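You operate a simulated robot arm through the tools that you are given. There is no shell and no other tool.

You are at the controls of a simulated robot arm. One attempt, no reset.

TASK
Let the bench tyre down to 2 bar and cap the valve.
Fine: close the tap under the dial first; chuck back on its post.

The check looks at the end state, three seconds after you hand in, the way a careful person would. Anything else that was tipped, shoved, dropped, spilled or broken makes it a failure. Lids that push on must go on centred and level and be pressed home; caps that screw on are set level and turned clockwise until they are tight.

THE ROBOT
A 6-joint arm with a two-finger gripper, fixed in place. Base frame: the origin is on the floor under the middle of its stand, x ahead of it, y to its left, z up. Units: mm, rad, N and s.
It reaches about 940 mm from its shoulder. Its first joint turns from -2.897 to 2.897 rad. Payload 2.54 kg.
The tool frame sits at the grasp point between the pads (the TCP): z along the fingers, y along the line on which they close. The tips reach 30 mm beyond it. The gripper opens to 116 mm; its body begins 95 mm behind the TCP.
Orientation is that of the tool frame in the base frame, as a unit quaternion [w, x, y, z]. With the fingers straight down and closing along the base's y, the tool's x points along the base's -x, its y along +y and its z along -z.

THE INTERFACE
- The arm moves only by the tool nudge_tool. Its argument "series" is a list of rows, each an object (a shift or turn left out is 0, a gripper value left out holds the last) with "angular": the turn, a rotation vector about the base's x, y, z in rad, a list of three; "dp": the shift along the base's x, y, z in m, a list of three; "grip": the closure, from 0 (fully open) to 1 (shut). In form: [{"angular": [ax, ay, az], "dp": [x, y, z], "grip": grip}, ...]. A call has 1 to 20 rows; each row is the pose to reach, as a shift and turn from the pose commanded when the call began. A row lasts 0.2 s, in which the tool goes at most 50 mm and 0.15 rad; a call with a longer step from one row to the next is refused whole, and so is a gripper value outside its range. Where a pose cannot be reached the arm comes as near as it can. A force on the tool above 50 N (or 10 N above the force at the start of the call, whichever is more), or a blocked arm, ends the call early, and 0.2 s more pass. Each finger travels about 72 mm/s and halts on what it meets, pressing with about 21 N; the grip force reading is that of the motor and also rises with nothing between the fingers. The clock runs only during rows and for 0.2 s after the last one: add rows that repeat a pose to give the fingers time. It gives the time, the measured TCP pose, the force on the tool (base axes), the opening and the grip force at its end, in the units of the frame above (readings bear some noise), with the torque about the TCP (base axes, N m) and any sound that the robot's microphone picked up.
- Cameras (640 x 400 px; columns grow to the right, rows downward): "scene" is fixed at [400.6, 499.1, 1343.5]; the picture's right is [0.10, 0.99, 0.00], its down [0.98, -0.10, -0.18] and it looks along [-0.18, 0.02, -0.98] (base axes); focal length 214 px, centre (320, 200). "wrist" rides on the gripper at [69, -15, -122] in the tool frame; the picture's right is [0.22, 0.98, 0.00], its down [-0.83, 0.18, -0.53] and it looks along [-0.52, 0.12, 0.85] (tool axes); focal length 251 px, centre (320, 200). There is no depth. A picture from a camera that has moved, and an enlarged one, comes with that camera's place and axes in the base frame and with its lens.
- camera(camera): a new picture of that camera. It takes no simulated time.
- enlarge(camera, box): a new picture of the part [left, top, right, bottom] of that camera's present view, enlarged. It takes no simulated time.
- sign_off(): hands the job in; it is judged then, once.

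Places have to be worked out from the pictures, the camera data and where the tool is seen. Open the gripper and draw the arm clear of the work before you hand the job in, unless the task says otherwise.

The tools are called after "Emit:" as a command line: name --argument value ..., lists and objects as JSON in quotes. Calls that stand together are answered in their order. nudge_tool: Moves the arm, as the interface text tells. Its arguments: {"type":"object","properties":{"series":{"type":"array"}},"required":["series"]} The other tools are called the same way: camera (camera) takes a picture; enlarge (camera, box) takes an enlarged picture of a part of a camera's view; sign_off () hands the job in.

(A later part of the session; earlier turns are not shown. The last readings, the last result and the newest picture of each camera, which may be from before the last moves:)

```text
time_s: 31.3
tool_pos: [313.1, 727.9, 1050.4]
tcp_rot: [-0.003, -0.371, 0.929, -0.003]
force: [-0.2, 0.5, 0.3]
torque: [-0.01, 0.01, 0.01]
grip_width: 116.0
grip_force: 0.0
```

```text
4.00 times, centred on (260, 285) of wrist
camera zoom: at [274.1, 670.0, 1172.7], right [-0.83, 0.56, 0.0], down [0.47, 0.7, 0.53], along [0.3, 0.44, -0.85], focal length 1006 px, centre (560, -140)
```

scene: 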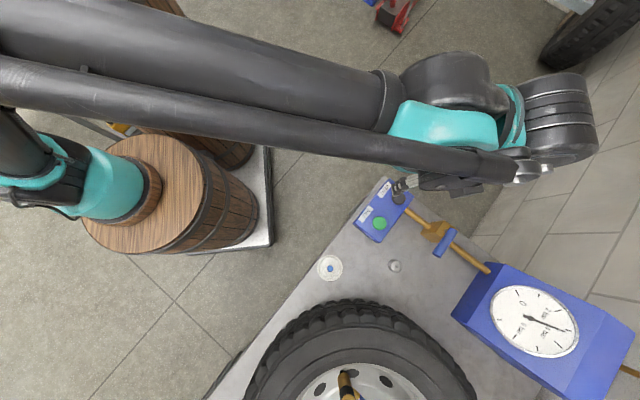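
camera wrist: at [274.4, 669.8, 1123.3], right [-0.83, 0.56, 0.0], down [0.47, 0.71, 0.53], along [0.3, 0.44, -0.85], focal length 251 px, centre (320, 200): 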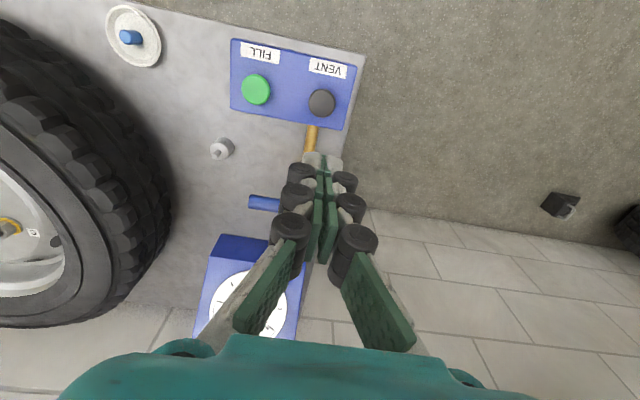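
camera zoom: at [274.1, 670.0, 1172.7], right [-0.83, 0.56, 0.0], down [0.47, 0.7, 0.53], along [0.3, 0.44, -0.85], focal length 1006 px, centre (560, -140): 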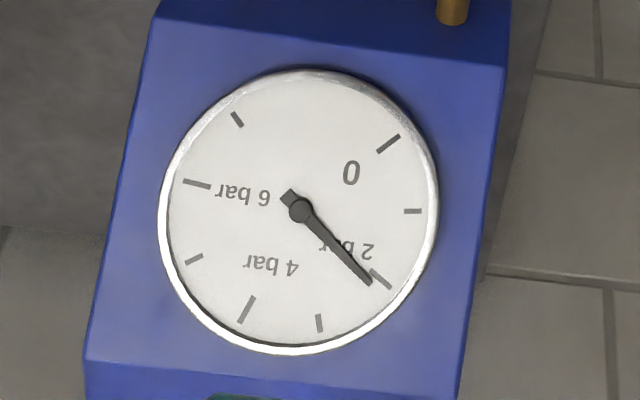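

Face-on, the needle reads ≈2.15–2.17 bar (2 mark at ~40°, needle at ~46.5°). Same press as my earlier 0.6 s one should remove ~0.16 bar; I return over VENT with closed tips.

Emit:
nudge_tool --series '[{"dp": [0, 0, -0.045], "grip": 1}, {"dp": [0, 0, -0.09], "grip": 1}, {"dp": [0, 0, -0.135], "grip": 1}, {"dp": [0, 0, -0.18], "grip": 1}, {"dp": [0, 0, -0.22], "grip": 1}, {"dp": [0, 0, -0.245], "grip": 1}, {"dp": [0, 0, -0.255], "grip": 1}, {"dp": [0, 0, -0.255], "grip": 1}]'

Emit:
camera --camera "wrist"

```text
time_s: 33.1
tool_pos: [313.5, 728.1, 793.8]
tcp_rot: [-0.002, -0.371, 0.929, -0.003]
force: [-0.6, 1.2, 0.2]
torque: [0.02, 0.02, 0.0]
grip_width: 0.0
grip_force: 21.1
```

```text
taken
camera wrist: at [275.0, 670.0, 917.3], right [-0.83, 0.56, 0.0], down [0.47, 0.7, 0.53], along [0.3, 0.44, -0.85], focal length 251 px, centre (320, 200)
```

wrist: 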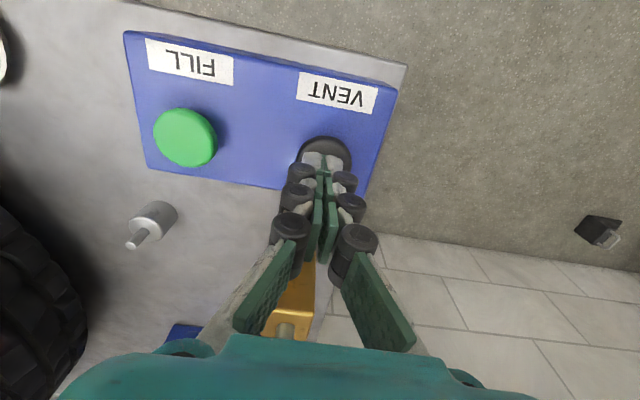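

Over VENT again with z≈795. I repeat the ~0.6 s press, then read the dial in the scene view.

Emit:
nudge_tool --series '[{"dp": [0, 0, -0.008]}, {"dp": [0, 0, -0.011]}, {"dp": [0, 0, -0.011]}, {"dp": [0, 0, 0]}]'

Emit:
enlarge --camera "scene" --box '[480, 275, 592, 365]'

```text
time_s: 34.1
tool_pos: [313.8, 729.1, 796.0]
tcp_rot: [-0.004, -0.372, 0.928, -0.003]
force: [-1.0, -0.3, -1.0]
torque: [0.04, -0.01, 0.01]
grip_width: 0.1
grip_force: 28.8
heard: click
```

```text
4.44 times, centred on (536, 320) of scene
camera zoom: at [400.6, 499.1, 1343.5], right [0.1, 0.99, 0.0], down [0.98, -0.1, -0.18], along [-0.18, 0.02, -0.98], focal length 953 px, centre (-640, -333)
```

zoom: 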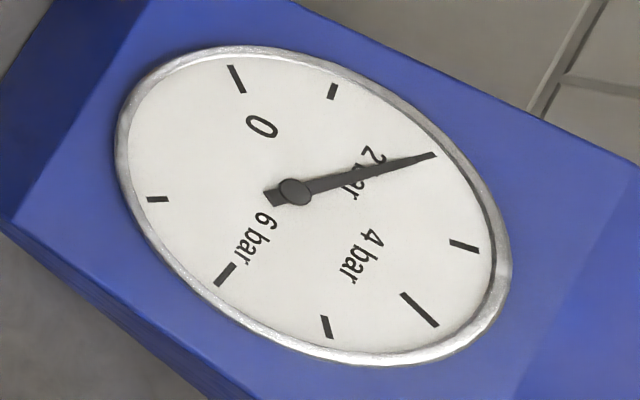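

Needle now overlaps the 2 mark in the oblique view. I rise and open for the face-on check.

Emit:
nudge_tool --series '[{"dp": [0, 0, 0.045], "grip": 1}, {"dp": [0, 0, 0.09], "grip": 0}, {"dp": [0, 0, 0.135], "grip": 0}, {"dp": [0, 0, 0.18], "grip": 0}, {"dp": [0, 0, 0.22], "grip": 0}, {"dp": [0, 0, 0.255], "grip": 0}, {"dp": [0, 0, 0.255], "grip": 0}]'

Emit:
enlarge --camera "wrist" --box '[215, 245, 315, 325]'

```text
time_s: 35.7
tool_pos: [312.7, 726.4, 1050.8]
tcp_rot: [-0.002, -0.371, 0.929, -0.003]
force: [-0.1, -0.7, 0.2]
torque: [0.0, -0.02, -0.04]
grip_width: 116.2
grip_force: 0.1
```

```text
5.00 times, centred on (265, 285) of wrist
camera zoom: at [274.7, 669.2, 1173.8], right [-0.83, 0.56, 0.0], down [0.47, 0.7, 0.53], along [0.3, 0.44, -0.85], focal length 1257 px, centre (595, -225)
```

zoom: 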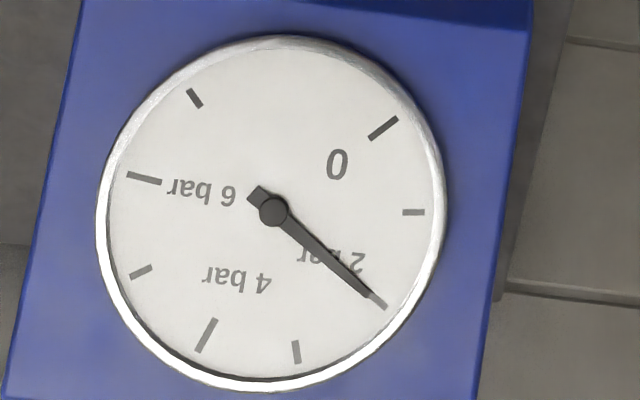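

Reads about 2.03–2.05. I zoom more tightly to judge the offset from the 2 mark.

Emit:
enlarge --camera "wrist" --box '[260, 280, 300, 310]'

Emit:
enlarge --camera "wrist" --box '[240, 265, 310, 315]'

Emit:
enlarge --camera "scene" --box '[520, 290, 580, 340]'

```text
13.33 times, centred on (280, 295) of wrist
camera zoom: at [274.7, 669.2, 1173.8], right [-0.83, 0.56, 0.0], down [0.47, 0.7, 0.53], along [0.3, 0.44, -0.85], focal length 3352 px, centre (853, -1067)
```

zoom: 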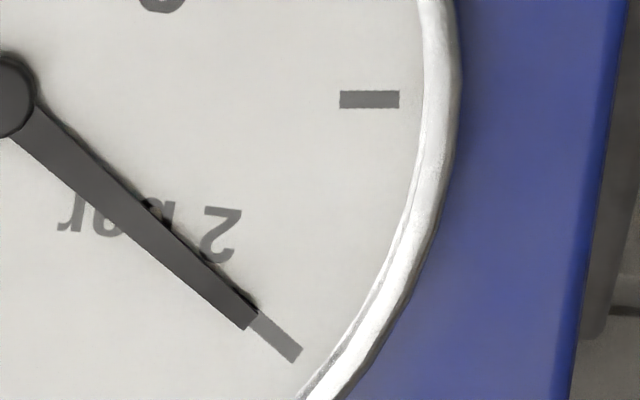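

```text
8.00 times, centred on (275, 290) of wrist
camera zoom: at [274.7, 669.2, 1173.8], right [-0.83, 0.56, 0.0], down [0.47, 0.7, 0.53], along [0.3, 0.44, -0.85], focal length 2012 px, centre (680, -520)
```

zoom: 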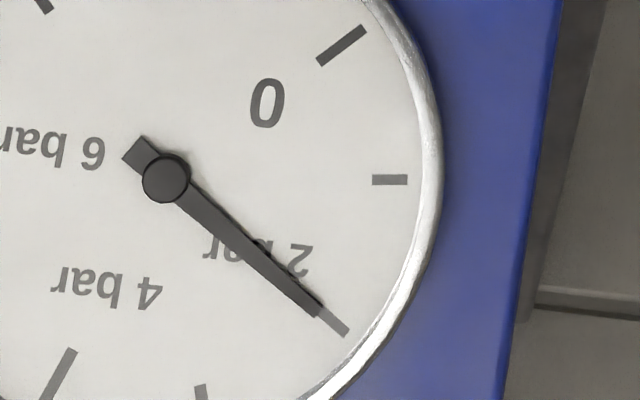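

```text
8.00 times, centred on (550, 315) of scene
camera zoom: at [400.6, 499.1, 1343.5], right [0.1, 0.99, 0.0], down [0.98, -0.1, -0.18], along [-0.18, 0.02, -0.98], focal length 1716 px, centre (-1520, -720)
```

zoom: 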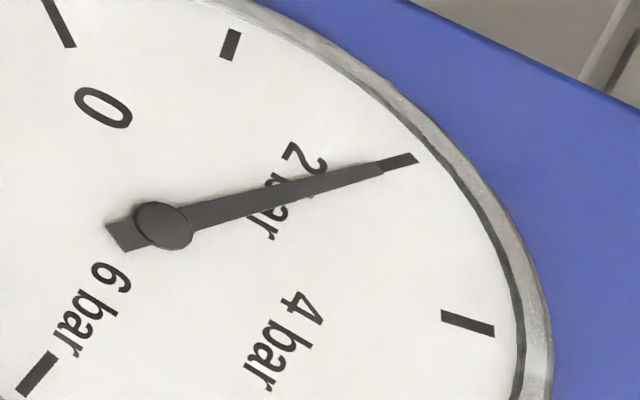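

The needle lines up with the 2 bar mark within ~0.01 bar — pressure done. Now I move toward the wheel to study the chuck on the valve.

Emit:
nudge_tool --series '[{"dp": [0.033, -0.0295, 0], "angular": [0, 0, -0.1]}, {"dp": [0.066, -0.059, 0], "angular": [0, 0, -0.2]}, {"dp": [0.1, -0.0885, 0], "angular": [0, 0, -0.3]}, {"dp": [0.133, -0.118, 0], "angular": [0, 0, -0.4]}, {"dp": [0.166, -0.1475, 0], "angular": [0, 0, -0.5]}, {"dp": [0.2, -0.177, 0], "angular": [0, 0, -0.6]}, {"dp": [0.233, -0.2065, 0], "angular": [0, 0, -0.7]}, {"dp": [0.267, -0.236, 0], "angular": [0, 0, -0.76]}, {"dp": [0.267, -0.236, 0], "angular": [0, 0, -0.76]}]'

Emit:
camera --camera "wrist"

Emit:
camera --camera "scene"

```text
time_s: 37.7
tool_pos: [580.8, 491.4, 1050.5]
tcp_rot: [-0.003, 0.0, 1.0, -0.002]
force: [0.0, 0.4, -0.5]
torque: [0.0, 0.01, -0.01]
grip_width: 115.9
grip_force: 0.0
```

```text
taken
camera wrist: at [512.4, 476.8, 1172.4], right [-0.21, 0.98, 0.0], down [0.83, 0.18, 0.53], along [0.52, 0.11, -0.85], focal length 251 px, centre (320, 200)
```

wrist: 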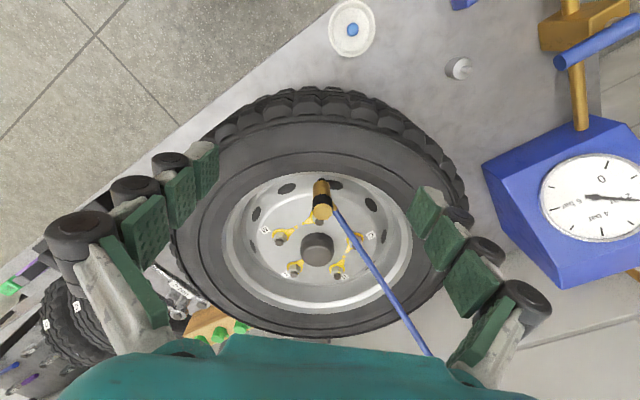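

```text
taken
```

scene: 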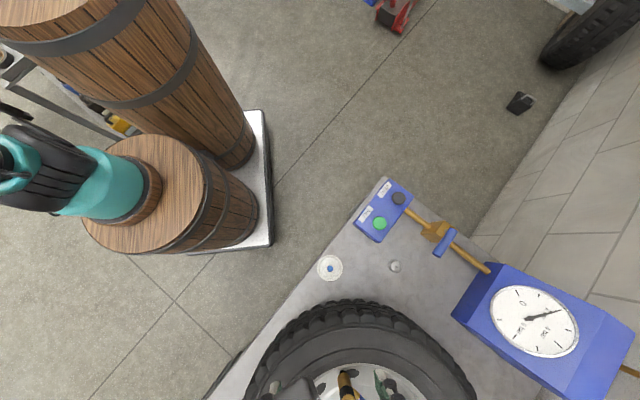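

Emit:
enlarge --camera "wrist" --box '[260, 160, 400, 270]'

Emit:
enlarge --camera "wrist" --box '[300, 170, 360, 230]'

Emit:
enlarge --camera "wrist" --box '[320, 0, 480, 100]'

```text
3.64 times, centred on (330, 215) of wrist
camera zoom: at [512.4, 476.8, 1172.4], right [-0.21, 0.98, 0.0], down [0.83, 0.18, 0.53], along [0.52, 0.11, -0.85], focal length 914 px, centre (284, 146)
```

zoom: 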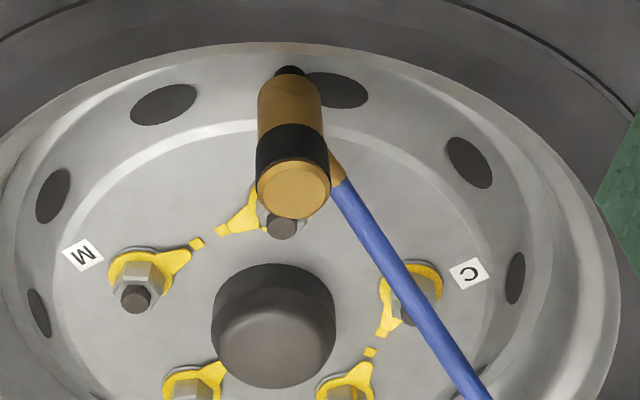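

```text
6.67 times, centred on (330, 200) of wrist
camera zoom: at [512.4, 476.8, 1172.4], right [-0.21, 0.98, 0.0], down [0.83, 0.18, 0.53], along [0.52, 0.11, -0.85], focal length 1676 px, centre (253, 200)
```

zoom: 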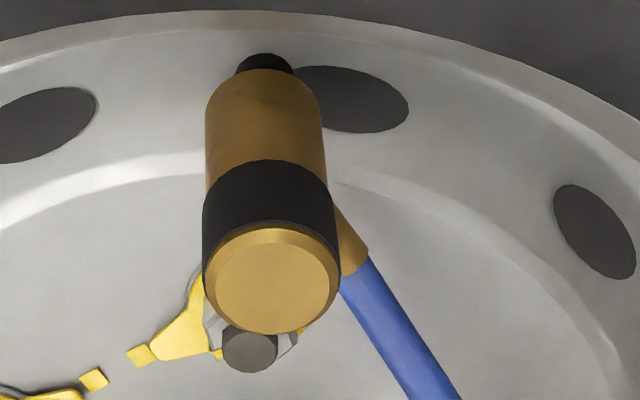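

```text
4.00 times, centred on (400, 50) of wrist
camera zoom: at [512.4, 476.8, 1172.4], right [-0.21, 0.98, 0.0], down [0.83, 0.18, 0.53], along [0.52, 0.11, -0.85], focal length 1006 px, centre (0, 800)
```

zoom: 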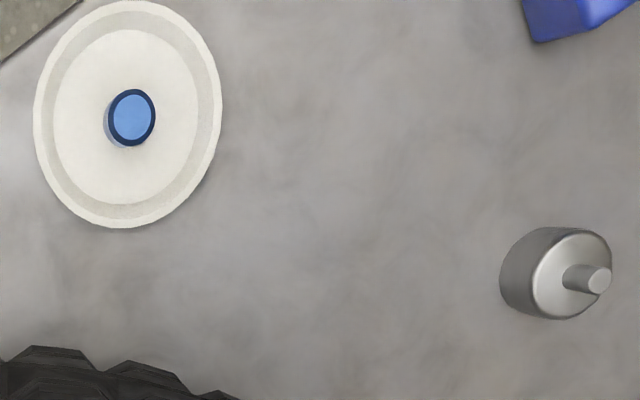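

The chuck sits vertically on a black valve stem near (≈700, 524), top ≈ z 890, hose leaving at ~45° (+x,+y). I move above it with yaw 0.785 (fingers across the hose direction) and half-open gripper to refine.

Emit:
nudge_tool --series '[{"dp": [0.02, 0.006, 0], "angular": [0, 0, 0.14], "grip": 0.4}, {"dp": [0.04, 0.012, -0.01], "angular": [0, 0, 0.28], "grip": 0.4}, {"dp": [0.06, 0.018, -0.02], "angular": [0, 0, 0.42], "grip": 0.4}, {"dp": [0.08, 0.024, -0.03], "angular": [0, 0, 0.56], "grip": 0.4}, {"dp": [0.1, 0.03, -0.04], "angular": [0, 0, 0.7], "grip": 0.4}, {"dp": [0.119, 0.033, -0.05], "angular": [0, 0, 0.785], "grip": 0.4}, {"dp": [0.119, 0.033, -0.05], "angular": [0, 0, 0.785], "grip": 0.4}]'

Emit:
camera --camera "wrist"

```text
time_s: 39.3
tool_pos: [700.2, 524.5, 1000.3]
tcp_rot: [-0.002, -0.384, 0.923, -0.003]
force: [0.8, 0.2, -0.3]
torque: [0.0, -0.02, 0.0]
grip_width: 69.7
grip_force: 0.0
```

```text
taken
camera wrist: at [661.9, 465.7, 1123.0], right [-0.84, 0.54, 0.0], down [0.46, 0.72, 0.53], along [0.28, 0.44, -0.85], focal length 251 px, centre (320, 200)
```

wrist: 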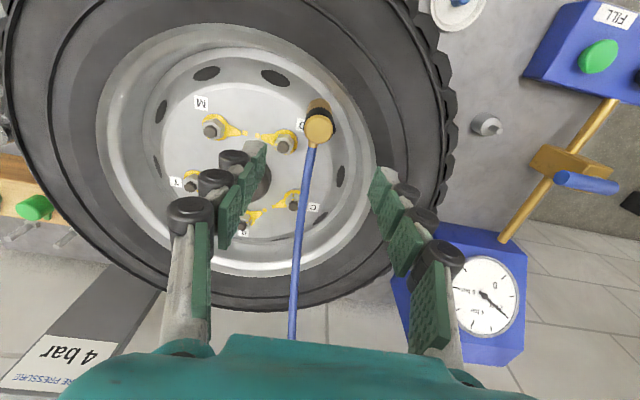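

From here the chuck top sits near (697, 521) at z≈895. I zoom in to see the chuck's hose arm and stem.

Emit:
enlarge --camera "wrist" --box '[280, 80, 360, 180]'

Emit:
enlarge --camera "wrist" --box '[0, 300, 140, 400]'

Emit:
camera --camera "scene"

```text
4.00 times, centred on (320, 130) of wrist
camera zoom: at [661.9, 465.7, 1123.0], right [-0.84, 0.54, 0.0], down [0.46, 0.72, 0.53], along [0.28, 0.44, -0.85], focal length 1006 px, centre (320, 480)
```

zoom: 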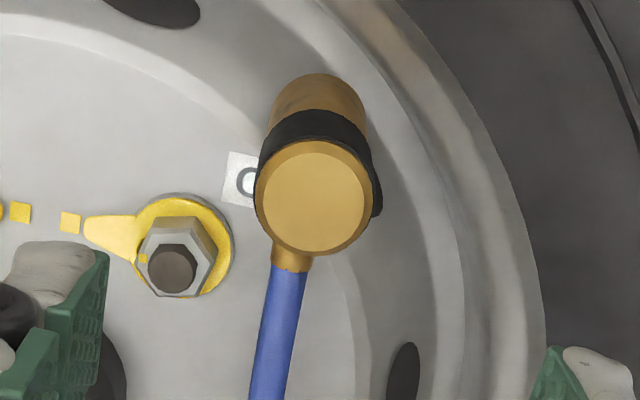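

```text
4.00 times, centred on (70, 350) of wrist
camera zoom: at [661.9, 465.7, 1123.0], right [-0.84, 0.54, 0.0], down [0.46, 0.72, 0.53], along [0.28, 0.44, -0.85], focal length 1006 px, centre (1320, -400)
```

zoom: 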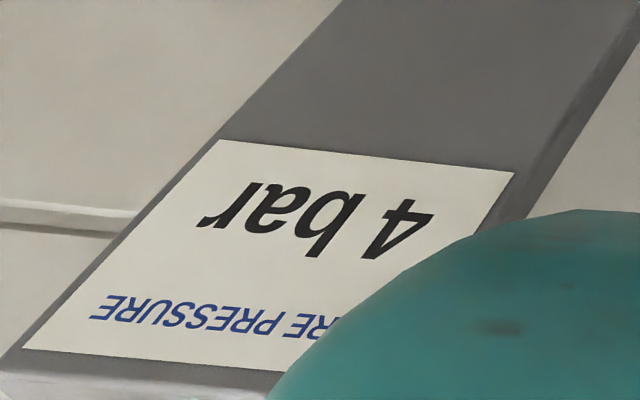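

```text
taken
```

scene: 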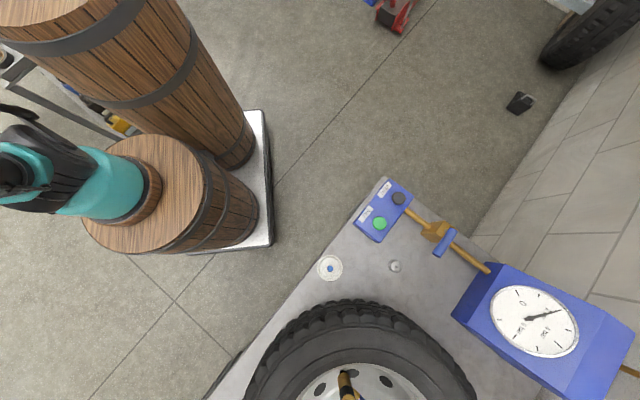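

The chuck top is ≈(698.5, 521) z≈895, with hose arm at 45°. I lower to z≈935 (tips just above chuck top) and re-check clearance to rim and tyre.

Emit:
nudge_tool --series '[{"dp": [-0.001, -0.003, -0.03]}, {"dp": [-0.0015, -0.003, -0.05]}, {"dp": [-0.0015, -0.003, -0.065]}, {"dp": [-0.0015, -0.003, -0.065]}]'

Emit:
camera --camera "wrist"

Emit:
enlarge --camera "scene" --box '[240, 280, 480, 400]'

```text
time_s: 40.3
tool_pos: [698.2, 523.5, 935.6]
tcp_rot: [-0.003, -0.383, 0.924, -0.003]
force: [0.3, 0.4, 0.2]
torque: [-0.01, 0.03, 0.03]
grip_width: 69.7
grip_force: 0.0
```

```text
taken
camera wrist: at [660.4, 463.2, 1057.9], right [-0.84, 0.54, 0.0], down [0.46, 0.72, 0.53], along [0.29, 0.44, -0.85], focal length 251 px, centre (320, 200)
```

wrist: 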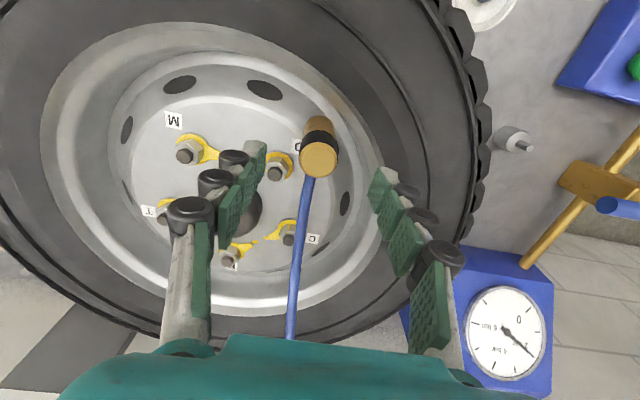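

```text
2.67 times, centred on (360, 340) of scene
camera zoom: at [400.6, 499.1, 1343.5], right [0.1, 0.99, 0.0], down [0.98, -0.1, -0.18], along [-0.18, 0.02, -0.98], focal length 572 px, centre (213, -173)
```

zoom: 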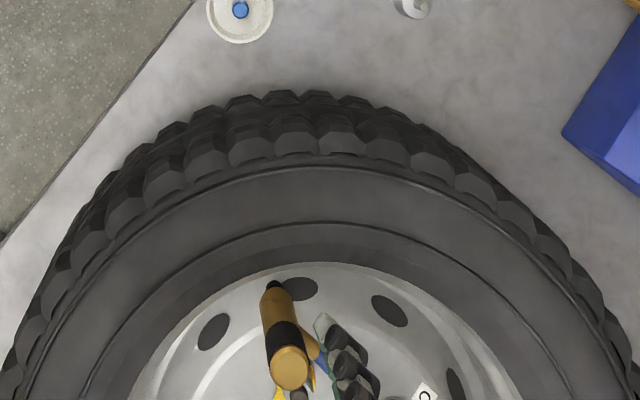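

The chuck top appears exactly at the pixel expected for a point 40 mm below the TCP, so alignment is good; tyre lip is ≈z 851. I narrow to ~52 mm and descend to z≈882.

Emit:
nudge_tool --series '[{"dp": [0, 0, 0], "grip": 0.56}, {"dp": [0, 0, -0.01], "grip": 0.56}, {"dp": [0, 0, -0.025], "grip": 0.56}, {"dp": [0, 0, -0.04], "grip": 0.56}, {"dp": [0, 0, -0.053], "grip": 0.56}, {"dp": [0, 0, -0.053], "grip": 0.56}]'

Emit:
camera --camera "wrist"

Emit:
enlarge --camera "scene" --box '[280, 300, 440, 400]'

```text
time_s: 41.7
tool_pos: [697.6, 522.4, 881.5]
tcp_rot: [-0.003, -0.383, 0.924, -0.003]
force: [0.4, 0.4, -0.6]
torque: [0.0, 0.01, 0.01]
grip_width: 51.1
grip_force: 0.0
```

```text
taken
camera wrist: at [660.3, 463.3, 1004.7], right [-0.84, 0.54, 0.0], down [0.46, 0.72, 0.53], along [0.29, 0.44, -0.85], focal length 251 px, centre (320, 200)
```

wrist: 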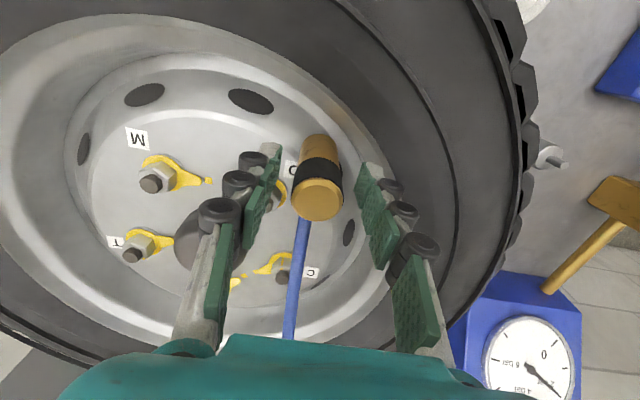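

```text
4.00 times, centred on (360, 350) of scene
camera zoom: at [400.6, 499.1, 1343.5], right [0.1, 0.99, 0.0], down [0.98, -0.1, -0.18], along [-0.18, 0.02, -0.98], focal length 858 px, centre (160, -400)
```

zoom: 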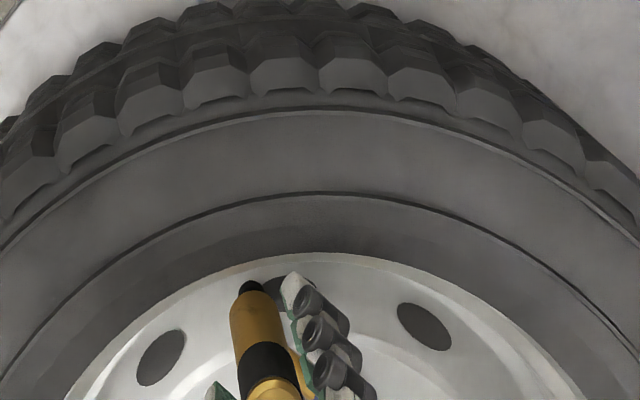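

The chuck is centred between the fingers. I close on it.

Emit:
nudge_tool --series '[{"grip": 1}, {"grip": 1}, {"grip": 1}, {"grip": 1}]'

Emit:
camera --camera "wrist"

```text
time_s: 42.7
tool_pos: [699.6, 521.9, 881.4]
tcp_rot: [-0.002, -0.383, 0.924, -0.002]
force: [1.1, -2.0, -0.6]
torque: [-0.06, -0.07, 0.03]
grip_width: 26.0
grip_force: 21.0
```

```text
taken
camera wrist: at [660.4, 463.1, 1004.8], right [-0.84, 0.54, 0.0], down [0.46, 0.72, 0.53], along [0.29, 0.44, -0.85], focal length 251 px, centre (320, 200)
```

wrist: 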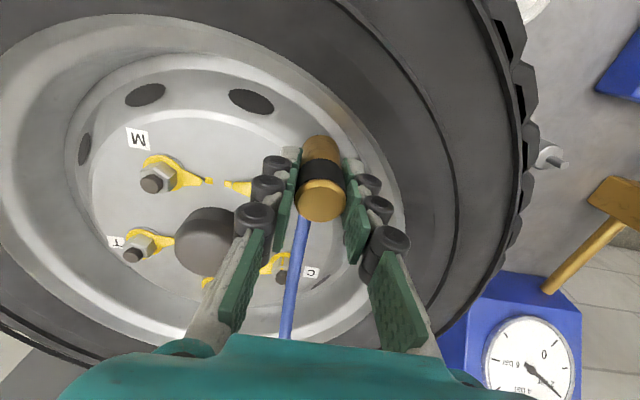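

Gripped at 26 mm with minimal side load. I pull straight up slowly.

Emit:
nudge_tool --series '[{"dp": [0, 0, 0.005]}, {"dp": [0, 0, 0.01]}, {"dp": [0, 0, 0.015]}, {"dp": [0, 0, 0.02]}, {"dp": [0, 0, 0.025]}, {"dp": [0, 0, 0.025]}]'

Emit:
camera --camera "wrist"

Emit:
enlarge --camera "scene" --box '[280, 300, 440, 400]'

```text
time_s: 44.1
tool_pos: [696.2, 521.7, 907.5]
tcp_rot: [-0.002, -0.382, 0.924, -0.003]
force: [0.3, 0.3, -1.5]
torque: [0.0, 0.01, -0.02]
grip_width: 25.9
grip_force: 21.2
```

```text
taken
camera wrist: at [660.2, 463.0, 1030.6], right [-0.84, 0.54, 0.0], down [0.46, 0.72, 0.53], along [0.29, 0.44, -0.85], focal length 251 px, centre (320, 200)
```

wrist: 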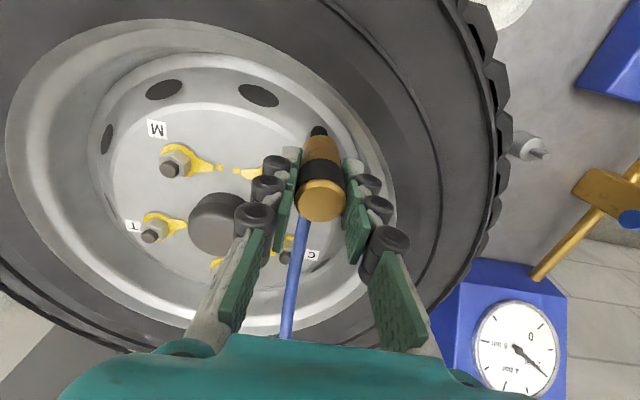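

```text
4.00 times, centred on (360, 350) of scene
camera zoom: at [400.6, 499.1, 1343.5], right [0.1, 0.99, 0.0], down [0.98, -0.1, -0.18], along [-0.18, 0.02, -0.98], focal length 858 px, centre (160, -400)
```

zoom: 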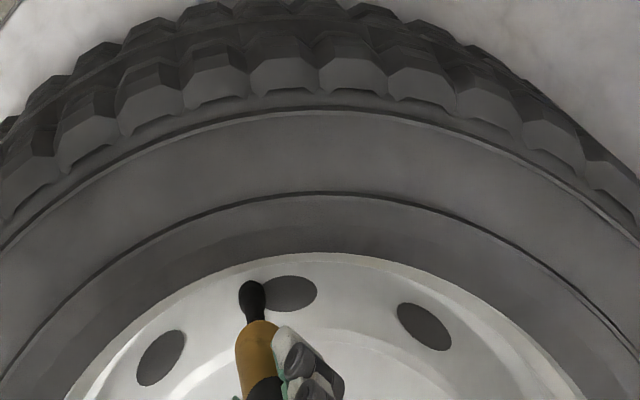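

It slid off freely (stem now visible below). I keep lifting to z≈1000 and check for hose tension.

Emit:
nudge_tool --series '[{"dp": [0, 0, 0.02]}, {"dp": [0, 0, 0.04]}, {"dp": [0, 0, 0.06]}, {"dp": [0, 0, 0.08]}, {"dp": [0, 0, 0.093]}, {"dp": [0, 0, 0.093]}]'

Emit:
camera --camera "wrist"

Emit:
camera --camera "scene"

Emit:
enlarge --camera "scene" --box '[280, 300, 440, 400]'

```text
time_s: 45.5
tool_pos: [698.4, 521.7, 1000.8]
tcp_rot: [-0.003, -0.383, 0.924, -0.002]
force: [1.8, -0.6, -1.3]
torque: [-0.01, -0.01, 0.0]
grip_width: 25.9
grip_force: 21.0
```

```text
taken
camera wrist: at [660.3, 462.6, 1123.6], right [-0.84, 0.54, 0.0], down [0.46, 0.72, 0.53], along [0.29, 0.44, -0.85], focal length 251 px, centre (320, 200)
```

wrist: 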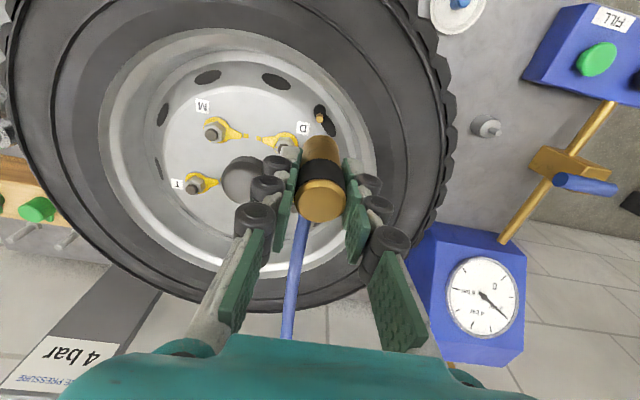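

```text
taken
```

scene: 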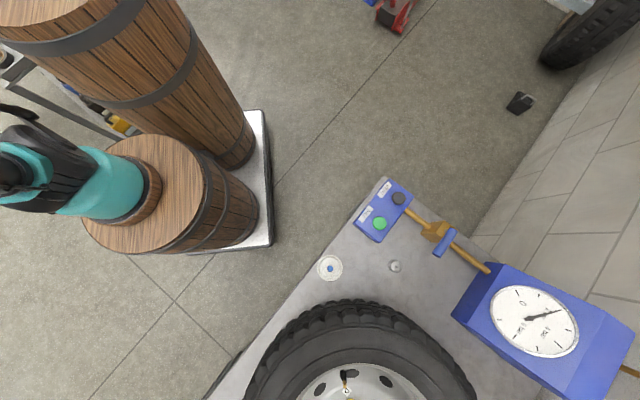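

```text
4.00 times, centred on (360, 350) of scene
camera zoom: at [400.6, 499.1, 1343.5], right [0.1, 0.99, 0.0], down [0.98, -0.1, -0.18], along [-0.18, 0.02, -0.98], focal length 858 px, centre (160, -400)
```

zoom: 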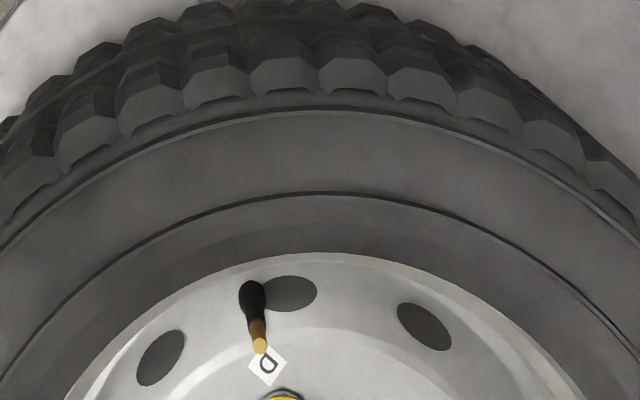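

Chuck is clear with no hose drag, revealing the valve: black stem with a brass tip. I enlarge to locate the valve tip and the chuck's lower end.

Emit:
enlarge --camera "wrist" --box '[290, 90, 350, 150]'

Emit:
enlarge --camera "wrist" --box '[460, 100, 520, 150]'

```text
6.67 times, centred on (320, 120) of wrist
camera zoom: at [660.3, 462.6, 1123.6], right [-0.84, 0.54, 0.0], down [0.46, 0.72, 0.53], along [0.29, 0.44, -0.85], focal length 1676 px, centre (320, 733)
```

zoom: 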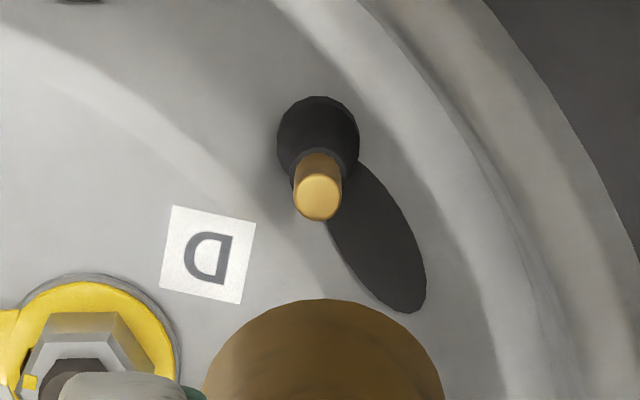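

```text
8.00 times, centred on (490, 125) of wrist
camera zoom: at [660.3, 462.6, 1123.6], right [-0.84, 0.54, 0.0], down [0.46, 0.72, 0.53], along [0.29, 0.44, -0.85], focal length 2012 px, centre (-1040, 800)
```

zoom: 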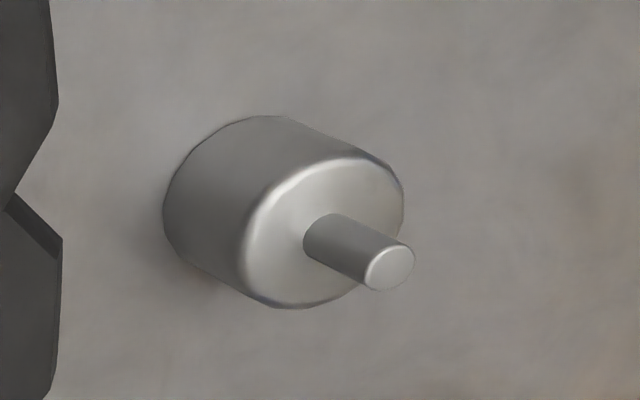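

Valve tip ≈(698, 521, 847); post nipple top ≈(496, 702, 751), its base top ≈z 731. I carry the chuck at z≈1000 to above the post.

Emit:
nudge_tool --series '[{"dp": [-0.029, 0.0258, 0]}, {"dp": [-0.058, 0.0515, 0]}, {"dp": [-0.087, 0.0773, 0]}, {"dp": [-0.116, 0.103, 0]}, {"dp": [-0.145, 0.1288, 0]}, {"dp": [-0.174, 0.1546, 0]}, {"dp": [-0.2026, 0.1803, 0]}, {"dp": [-0.2026, 0.1803, 0]}]'

Emit:
camera --camera "wrist"

Emit:
camera --camera "scene"

```text
time_s: 47.3
tool_pos: [496.2, 703.3, 1000.6]
tcp_rot: [-0.004, -0.382, 0.924, -0.003]
force: [-0.9, -0.6, -1.4]
torque: [0.03, -0.01, 0.0]
grip_width: 26.1
grip_force: 21.0
```

```text
taken
camera wrist: at [457.9, 644.1, 1123.0], right [-0.84, 0.54, 0.0], down [0.46, 0.72, 0.53], along [0.29, 0.44, -0.85], focal length 251 px, centre (320, 200)
```

wrist: 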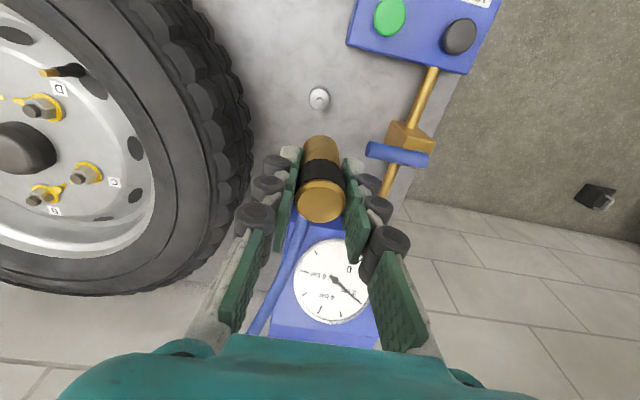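

```text
taken
```

scene: 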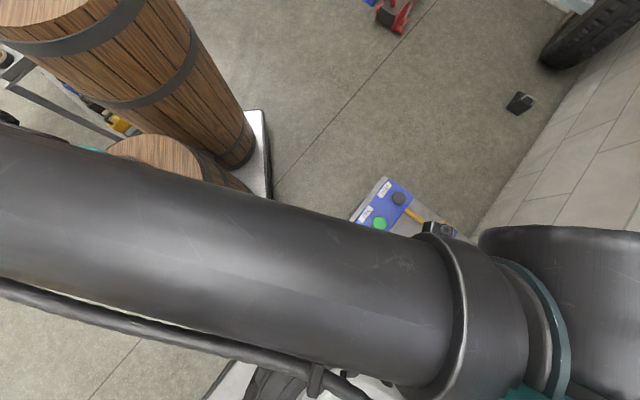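

The chuck is above the post area, hose trailing freely. I zoom on the post to align precisely.

Emit:
enlarge --camera "wrist" --box '[290, 75, 350, 125]'

Emit:
enlarge --camera "wrist" --box '[270, 120, 370, 230]'

```text
8.00 times, centred on (320, 100) of wrist
camera zoom: at [457.9, 644.1, 1123.0], right [-0.84, 0.54, 0.0], down [0.46, 0.72, 0.53], along [0.29, 0.44, -0.85], focal length 2012 px, centre (320, 1000)
```

zoom: 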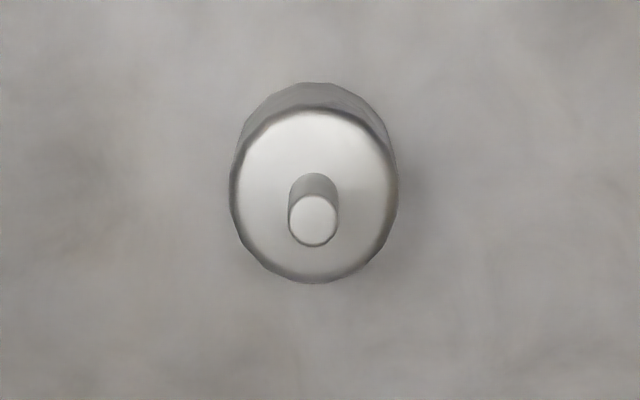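

```text
3.64 times, centred on (320, 175) of wrist
camera zoom: at [457.9, 644.1, 1123.0], right [-0.84, 0.54, 0.0], down [0.46, 0.72, 0.53], along [0.29, 0.44, -0.85], focal length 914 px, centre (320, 291)
```

zoom: 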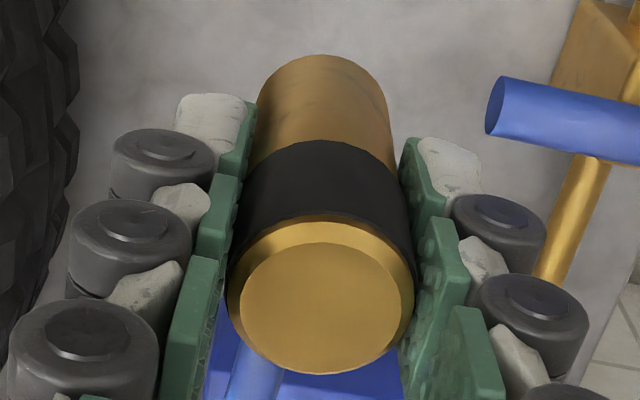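

In tool coordinates the nipple is only ≈1 mm off the chuck axis; I shift by (+1.2,+0.2) mm and descend to z≈850 for a last visual check.

Emit:
nudge_tool --series '[{"dp": [0.0012, 0.0002, -0.03]}, {"dp": [0.0012, 0.0002, -0.06]}, {"dp": [0.0012, 0.0002, -0.09]}, {"dp": [0.0012, 0.0002, -0.12]}, {"dp": [0.0012, 0.0002, -0.145]}, {"dp": [0.0012, 0.0002, -0.15]}, {"dp": [0.0012, 0.0002, -0.15]}]'

Emit:
camera --camera "wrist"

Emit:
enlarge --camera "wrist" --box '[270, 90, 370, 230]'

```text
time_s: 48.9
tool_pos: [496.8, 701.3, 851.8]
tcp_rot: [-0.002, -0.383, 0.924, -0.002]
force: [-0.6, 0.4, -1.9]
torque: [0.0, -0.02, -0.01]
grip_width: 26.4
grip_force: 21.4
```

```text
taken
camera wrist: at [458.7, 643.0, 973.2], right [-0.84, 0.54, 0.0], down [0.46, 0.72, 0.53], along [0.29, 0.44, -0.85], focal length 251 px, centre (320, 200)
```

wrist: 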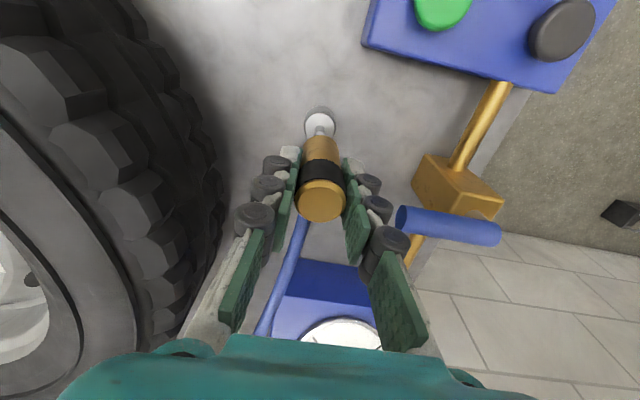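

```text
2.86 times, centred on (320, 160) of wrist
camera zoom: at [458.7, 643.0, 973.2], right [-0.84, 0.54, 0.0], down [0.46, 0.72, 0.53], along [0.29, 0.44, -0.85], focal length 718 px, centre (320, 314)
```

zoom: 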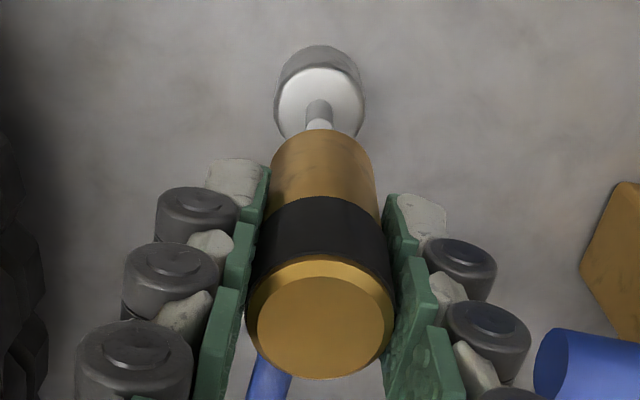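

Nipple is laterally centred under the chuck. I zoom further to check the fore-aft alignment.

Emit:
enlarge --camera "wrist" --box '[295, 95, 345, 145]'

```text
8.00 times, centred on (320, 120) of wrist
camera zoom: at [458.7, 643.0, 973.2], right [-0.84, 0.54, 0.0], down [0.46, 0.72, 0.53], along [0.29, 0.44, -0.85], focal length 2012 px, centre (320, 840)
```

zoom: 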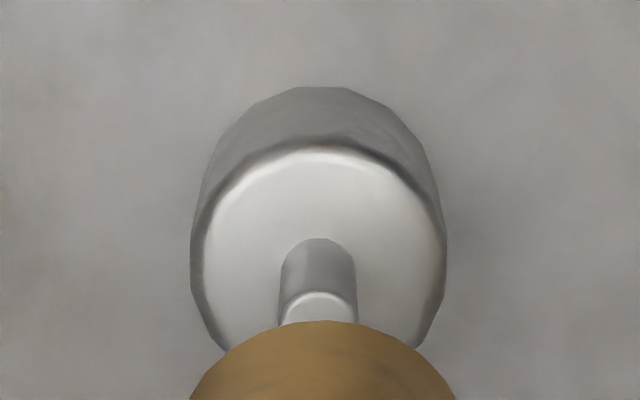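

Alignment within ~0.3 mm; nipple top z≈753, base z≈730. I lower the chuck over the nipple in stages, watching force.

Emit:
nudge_tool --series '[{"dp": [0.0002, 0.0002, -0.02]}, {"dp": [0.0002, 0.0002, -0.035]}, {"dp": [0.0002, 0.0002, -0.042]}, {"dp": [0.0002, 0.0002, -0.047]}, {"dp": [0.0002, 0.0002, -0.05]}, {"dp": [0.0002, 0.0002, -0.05]}]'

Emit:
camera --camera "wrist"

```text
time_s: 50.3
tool_pos: [496.9, 702.9, 801.7]
tcp_rot: [-0.003, -0.382, 0.924, -0.003]
force: [0.8, 0.3, -2.4]
torque: [0.0, 0.01, -0.02]
grip_width: 26.0
grip_force: 20.8
```

```text
taken
camera wrist: at [459.1, 643.5, 923.3], right [-0.84, 0.54, 0.0], down [0.46, 0.72, 0.53], along [0.29, 0.44, -0.85], focal length 251 px, centre (320, 200)
```

wrist: 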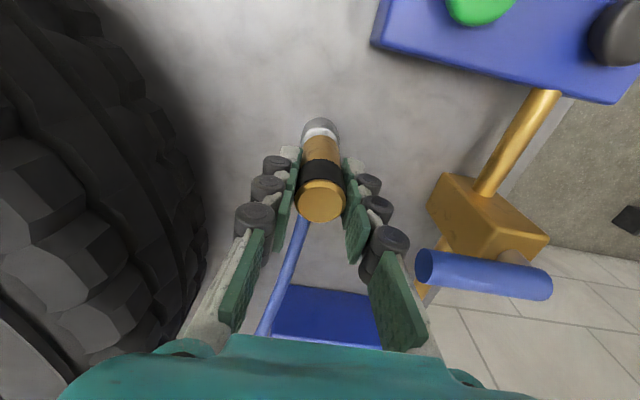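

No contact load. I continue down in small steps toward seating.

Emit:
nudge_tool --series '[{"dp": [0, 0, -0.003]}, {"dp": [0, 0, -0.006]}, {"dp": [0, 0, -0.009]}, {"dp": [0, 0, -0.011]}, {"dp": [0, 0, -0.011]}]'

Emit:
enlarge --camera "wrist" --box '[270, 90, 370, 230]'

```text
time_s: 51.5
tool_pos: [498.1, 703.2, 790.0]
tcp_rot: [-0.003, -0.383, 0.924, -0.003]
force: [4.3, 8.2, 1.1]
torque: [0.38, -0.2, -0.01]
grip_width: 26.2
grip_force: 21.1
```

```text
2.86 times, centred on (320, 160) of wrist
camera zoom: at [459.6, 643.9, 912.3], right [-0.84, 0.54, 0.0], down [0.46, 0.72, 0.53], along [0.29, 0.44, -0.85], focal length 718 px, centre (320, 314)
```

zoom: 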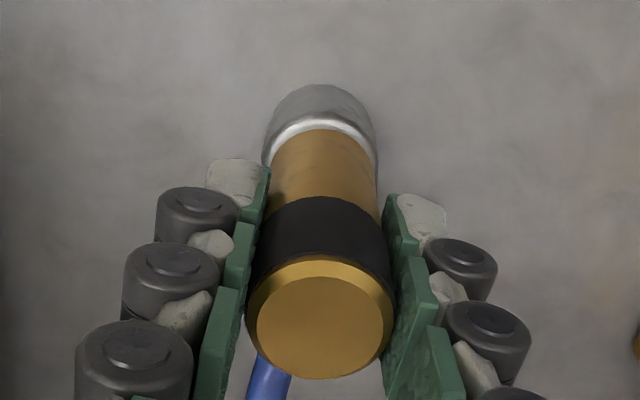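

Nipple has engaged with a slight lateral load toward (+x,+y). I relieve it by ~0.9 mm and continue seating.

Emit:
nudge_tool --series '[{"dp": [0.0005, 0.0008, 0]}, {"dp": [0.0005, 0.0008, -0.002]}, {"dp": [0.0005, 0.0008, -0.003]}, {"dp": [0.0005, 0.0008, -0.003]}]'

Emit:
enlarge --camera "wrist" --box '[285, 100, 355, 170]'

```text
time_s: 52.5
tool_pos: [497.7, 703.7, 786.4]
tcp_rot: [-0.004, -0.383, 0.924, -0.003]
force: [-0.2, 0.1, -2.3]
torque: [-0.04, -0.06, -0.01]
grip_width: 26.3
grip_force: 20.5
```

```text
5.71 times, centred on (320, 135) of wrist
camera zoom: at [459.6, 644.3, 909.2], right [-0.84, 0.54, 0.0], down [0.46, 0.72, 0.53], along [0.29, 0.44, -0.85], focal length 1437 px, centre (320, 571)
```

zoom: 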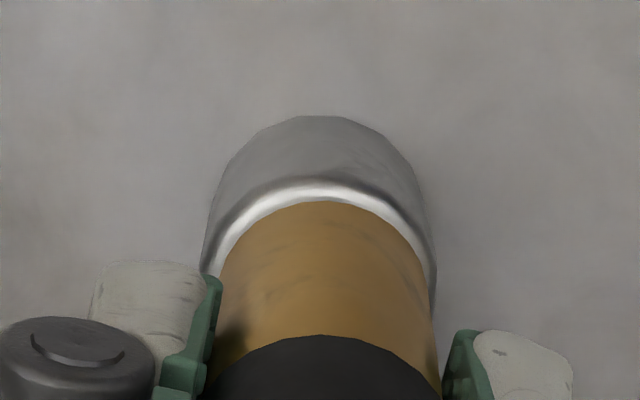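

Side load is gone. I continue down in 2 mm steps until it seats.

Emit:
nudge_tool --series '[{"dp": [0, 0, -0.002]}, {"dp": [0, 0, -0.004]}, {"dp": [0, 0, -0.004]}]'

Emit:
enlarge --camera "wrist" --box '[285, 100, 355, 170]'

```text
time_s: 53.3
tool_pos: [497.2, 703.1, 782.7]
tcp_rot: [-0.003, -0.383, 0.924, -0.003]
force: [0.2, 1.3, 4.2]
torque: [0.09, -0.05, 0.01]
grip_width: 26.3
grip_force: 21.1
```

```text
5.71 times, centred on (320, 135) of wrist
camera zoom: at [459.6, 644.4, 905.4], right [-0.84, 0.54, 0.0], down [0.46, 0.72, 0.53], along [0.29, 0.44, -0.85], focal length 1437 px, centre (320, 571)
```

zoom: 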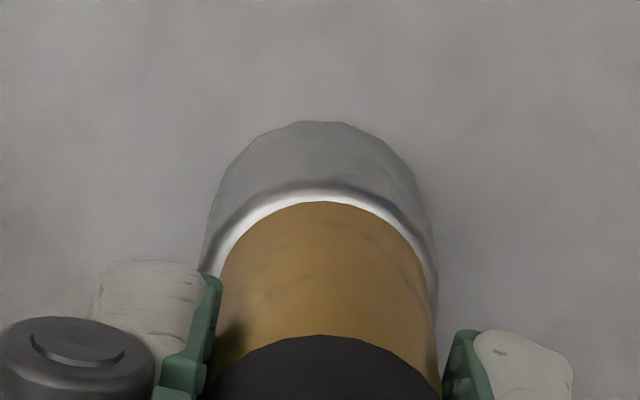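

Contact beginning (vertical force changed by +6 N). I press slightly more to confirm it's seated on the base.

Emit:
nudge_tool --series '[{"dp": [0, 0, -0.001]}, {"dp": [0, 0, -0.0025]}, {"dp": [0, 0, -0.0025]}]'

Emit:
enlarge --camera "wrist" --box '[285, 100, 355, 170]'

```text
time_s: 54.1
tool_pos: [497.6, 702.3, 780.9]
tcp_rot: [-0.001, -0.383, 0.924, -0.003]
force: [-1.3, 0.6, 17.6]
torque: [0.17, -0.06, -0.01]
grip_width: 26.1
grip_force: 20.9
```

```text
5.71 times, centred on (320, 135) of wrist
camera zoom: at [459.4, 643.9, 903.3], right [-0.84, 0.54, 0.0], down [0.46, 0.72, 0.53], along [0.29, 0.44, -0.85], focal length 1437 px, centre (320, 571)
```

zoom: 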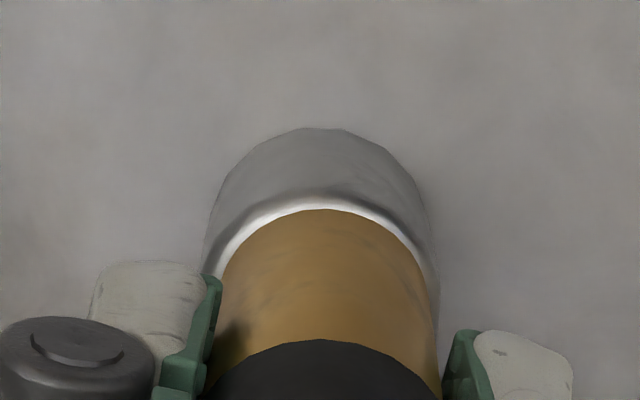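

Seated firmly (chuck starts to slip in the grip at ~18 N). I open modestly (the tap lever tip is near the right finger) and check.

Emit:
nudge_tool --series '[{"grip": 0.85}, {"grip": 0.68}, {"grip": 0.64}, {"grip": 0.64}]'

Emit:
camera --camera "wrist"

```text
time_s: 55.1
tool_pos: [497.1, 702.8, 780.1]
tcp_rot: [-0.003, -0.383, 0.924, -0.003]
force: [-0.3, -0.4, 0.7]
torque: [-0.01, -0.02, 0.0]
grip_width: 41.7
grip_force: 0.1
```

```text
taken
camera wrist: at [459.8, 644.2, 902.5], right [-0.84, 0.54, 0.0], down [0.46, 0.72, 0.53], along [0.29, 0.44, -0.85], focal length 251 px, centre (320, 200)
```

wrist: 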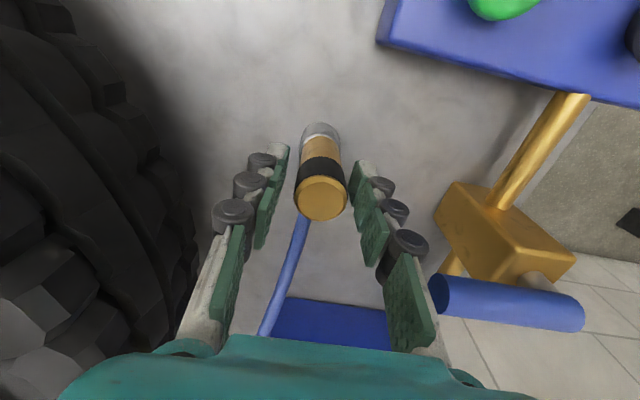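

Chuck stands upright on the post. I rise vertically clear of it.

Emit:
nudge_tool --series '[{"dp": [0, 0, 0.03]}, {"dp": [0, 0, 0.07]}, {"dp": [0, 0, 0.11]}, {"dp": [0, 0, 0.15]}, {"dp": [0, 0, 0.19]}, {"dp": [0, 0, 0.22]}, {"dp": [0, 0, 0.22]}]'

Emit:
camera --camera "wrist"

Emit:
camera --camera "scene"

```text
time_s: 56.7
tool_pos: [497.9, 704.1, 999.8]
tcp_rot: [-0.003, -0.383, 0.924, -0.003]
force: [-0.6, -0.3, -0.1]
torque: [-0.03, 0.01, 0.0]
grip_width: 41.5
grip_force: 0.2
```

```text
taken
camera wrist: at [459.9, 644.2, 1122.5], right [-0.84, 0.54, 0.0], down [0.46, 0.72, 0.53], along [0.29, 0.44, -0.85], focal length 251 px, centre (320, 200)
```

wrist: 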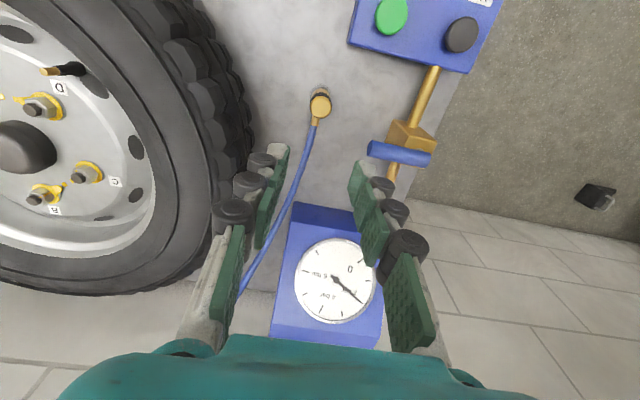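

```text
taken
```

scene: 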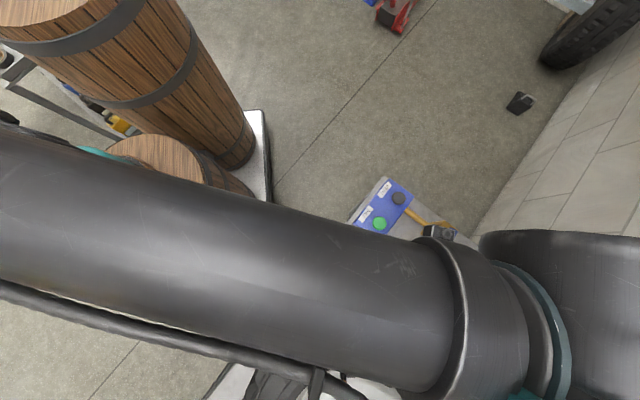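

The chuck stands on the post; dial still at 2. I zoom to check it is straight.

Emit:
enlarge --camera "wrist" --box '[290, 75, 350, 135]'

Emit:
enlarge --camera "wrist" --box '[290, 235, 380, 325]'

```text
6.67 times, centred on (320, 105) of wrist
camera zoom: at [459.9, 644.2, 1122.5], right [-0.84, 0.54, 0.0], down [0.46, 0.72, 0.53], along [0.29, 0.44, -0.85], focal length 1676 px, centre (320, 833)
```

zoom: 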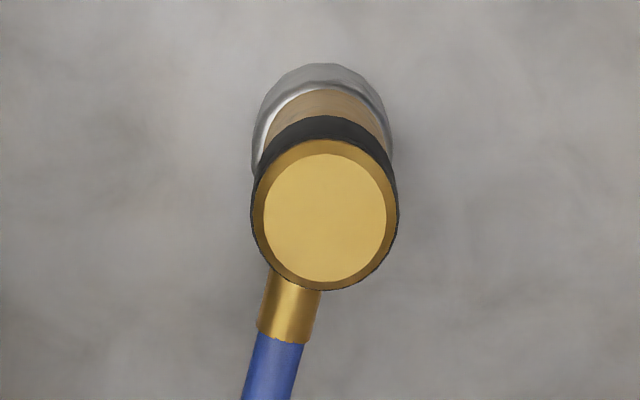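

```text
4.44 times, centred on (335, 280) of wrist
camera zoom: at [459.9, 644.2, 1122.5], right [-0.84, 0.54, 0.0], down [0.46, 0.72, 0.53], along [0.29, 0.44, -0.85], focal length 1118 px, centre (253, -156)
```

zoom: 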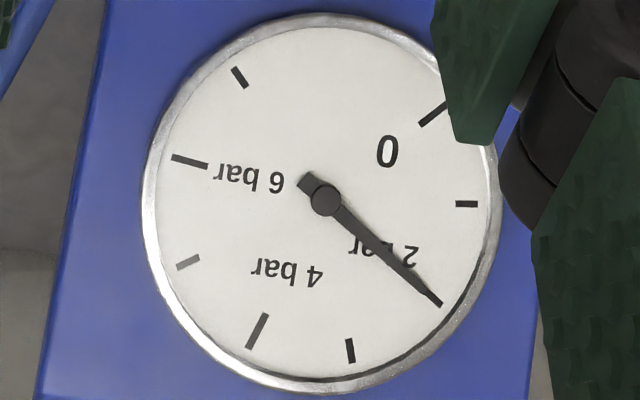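

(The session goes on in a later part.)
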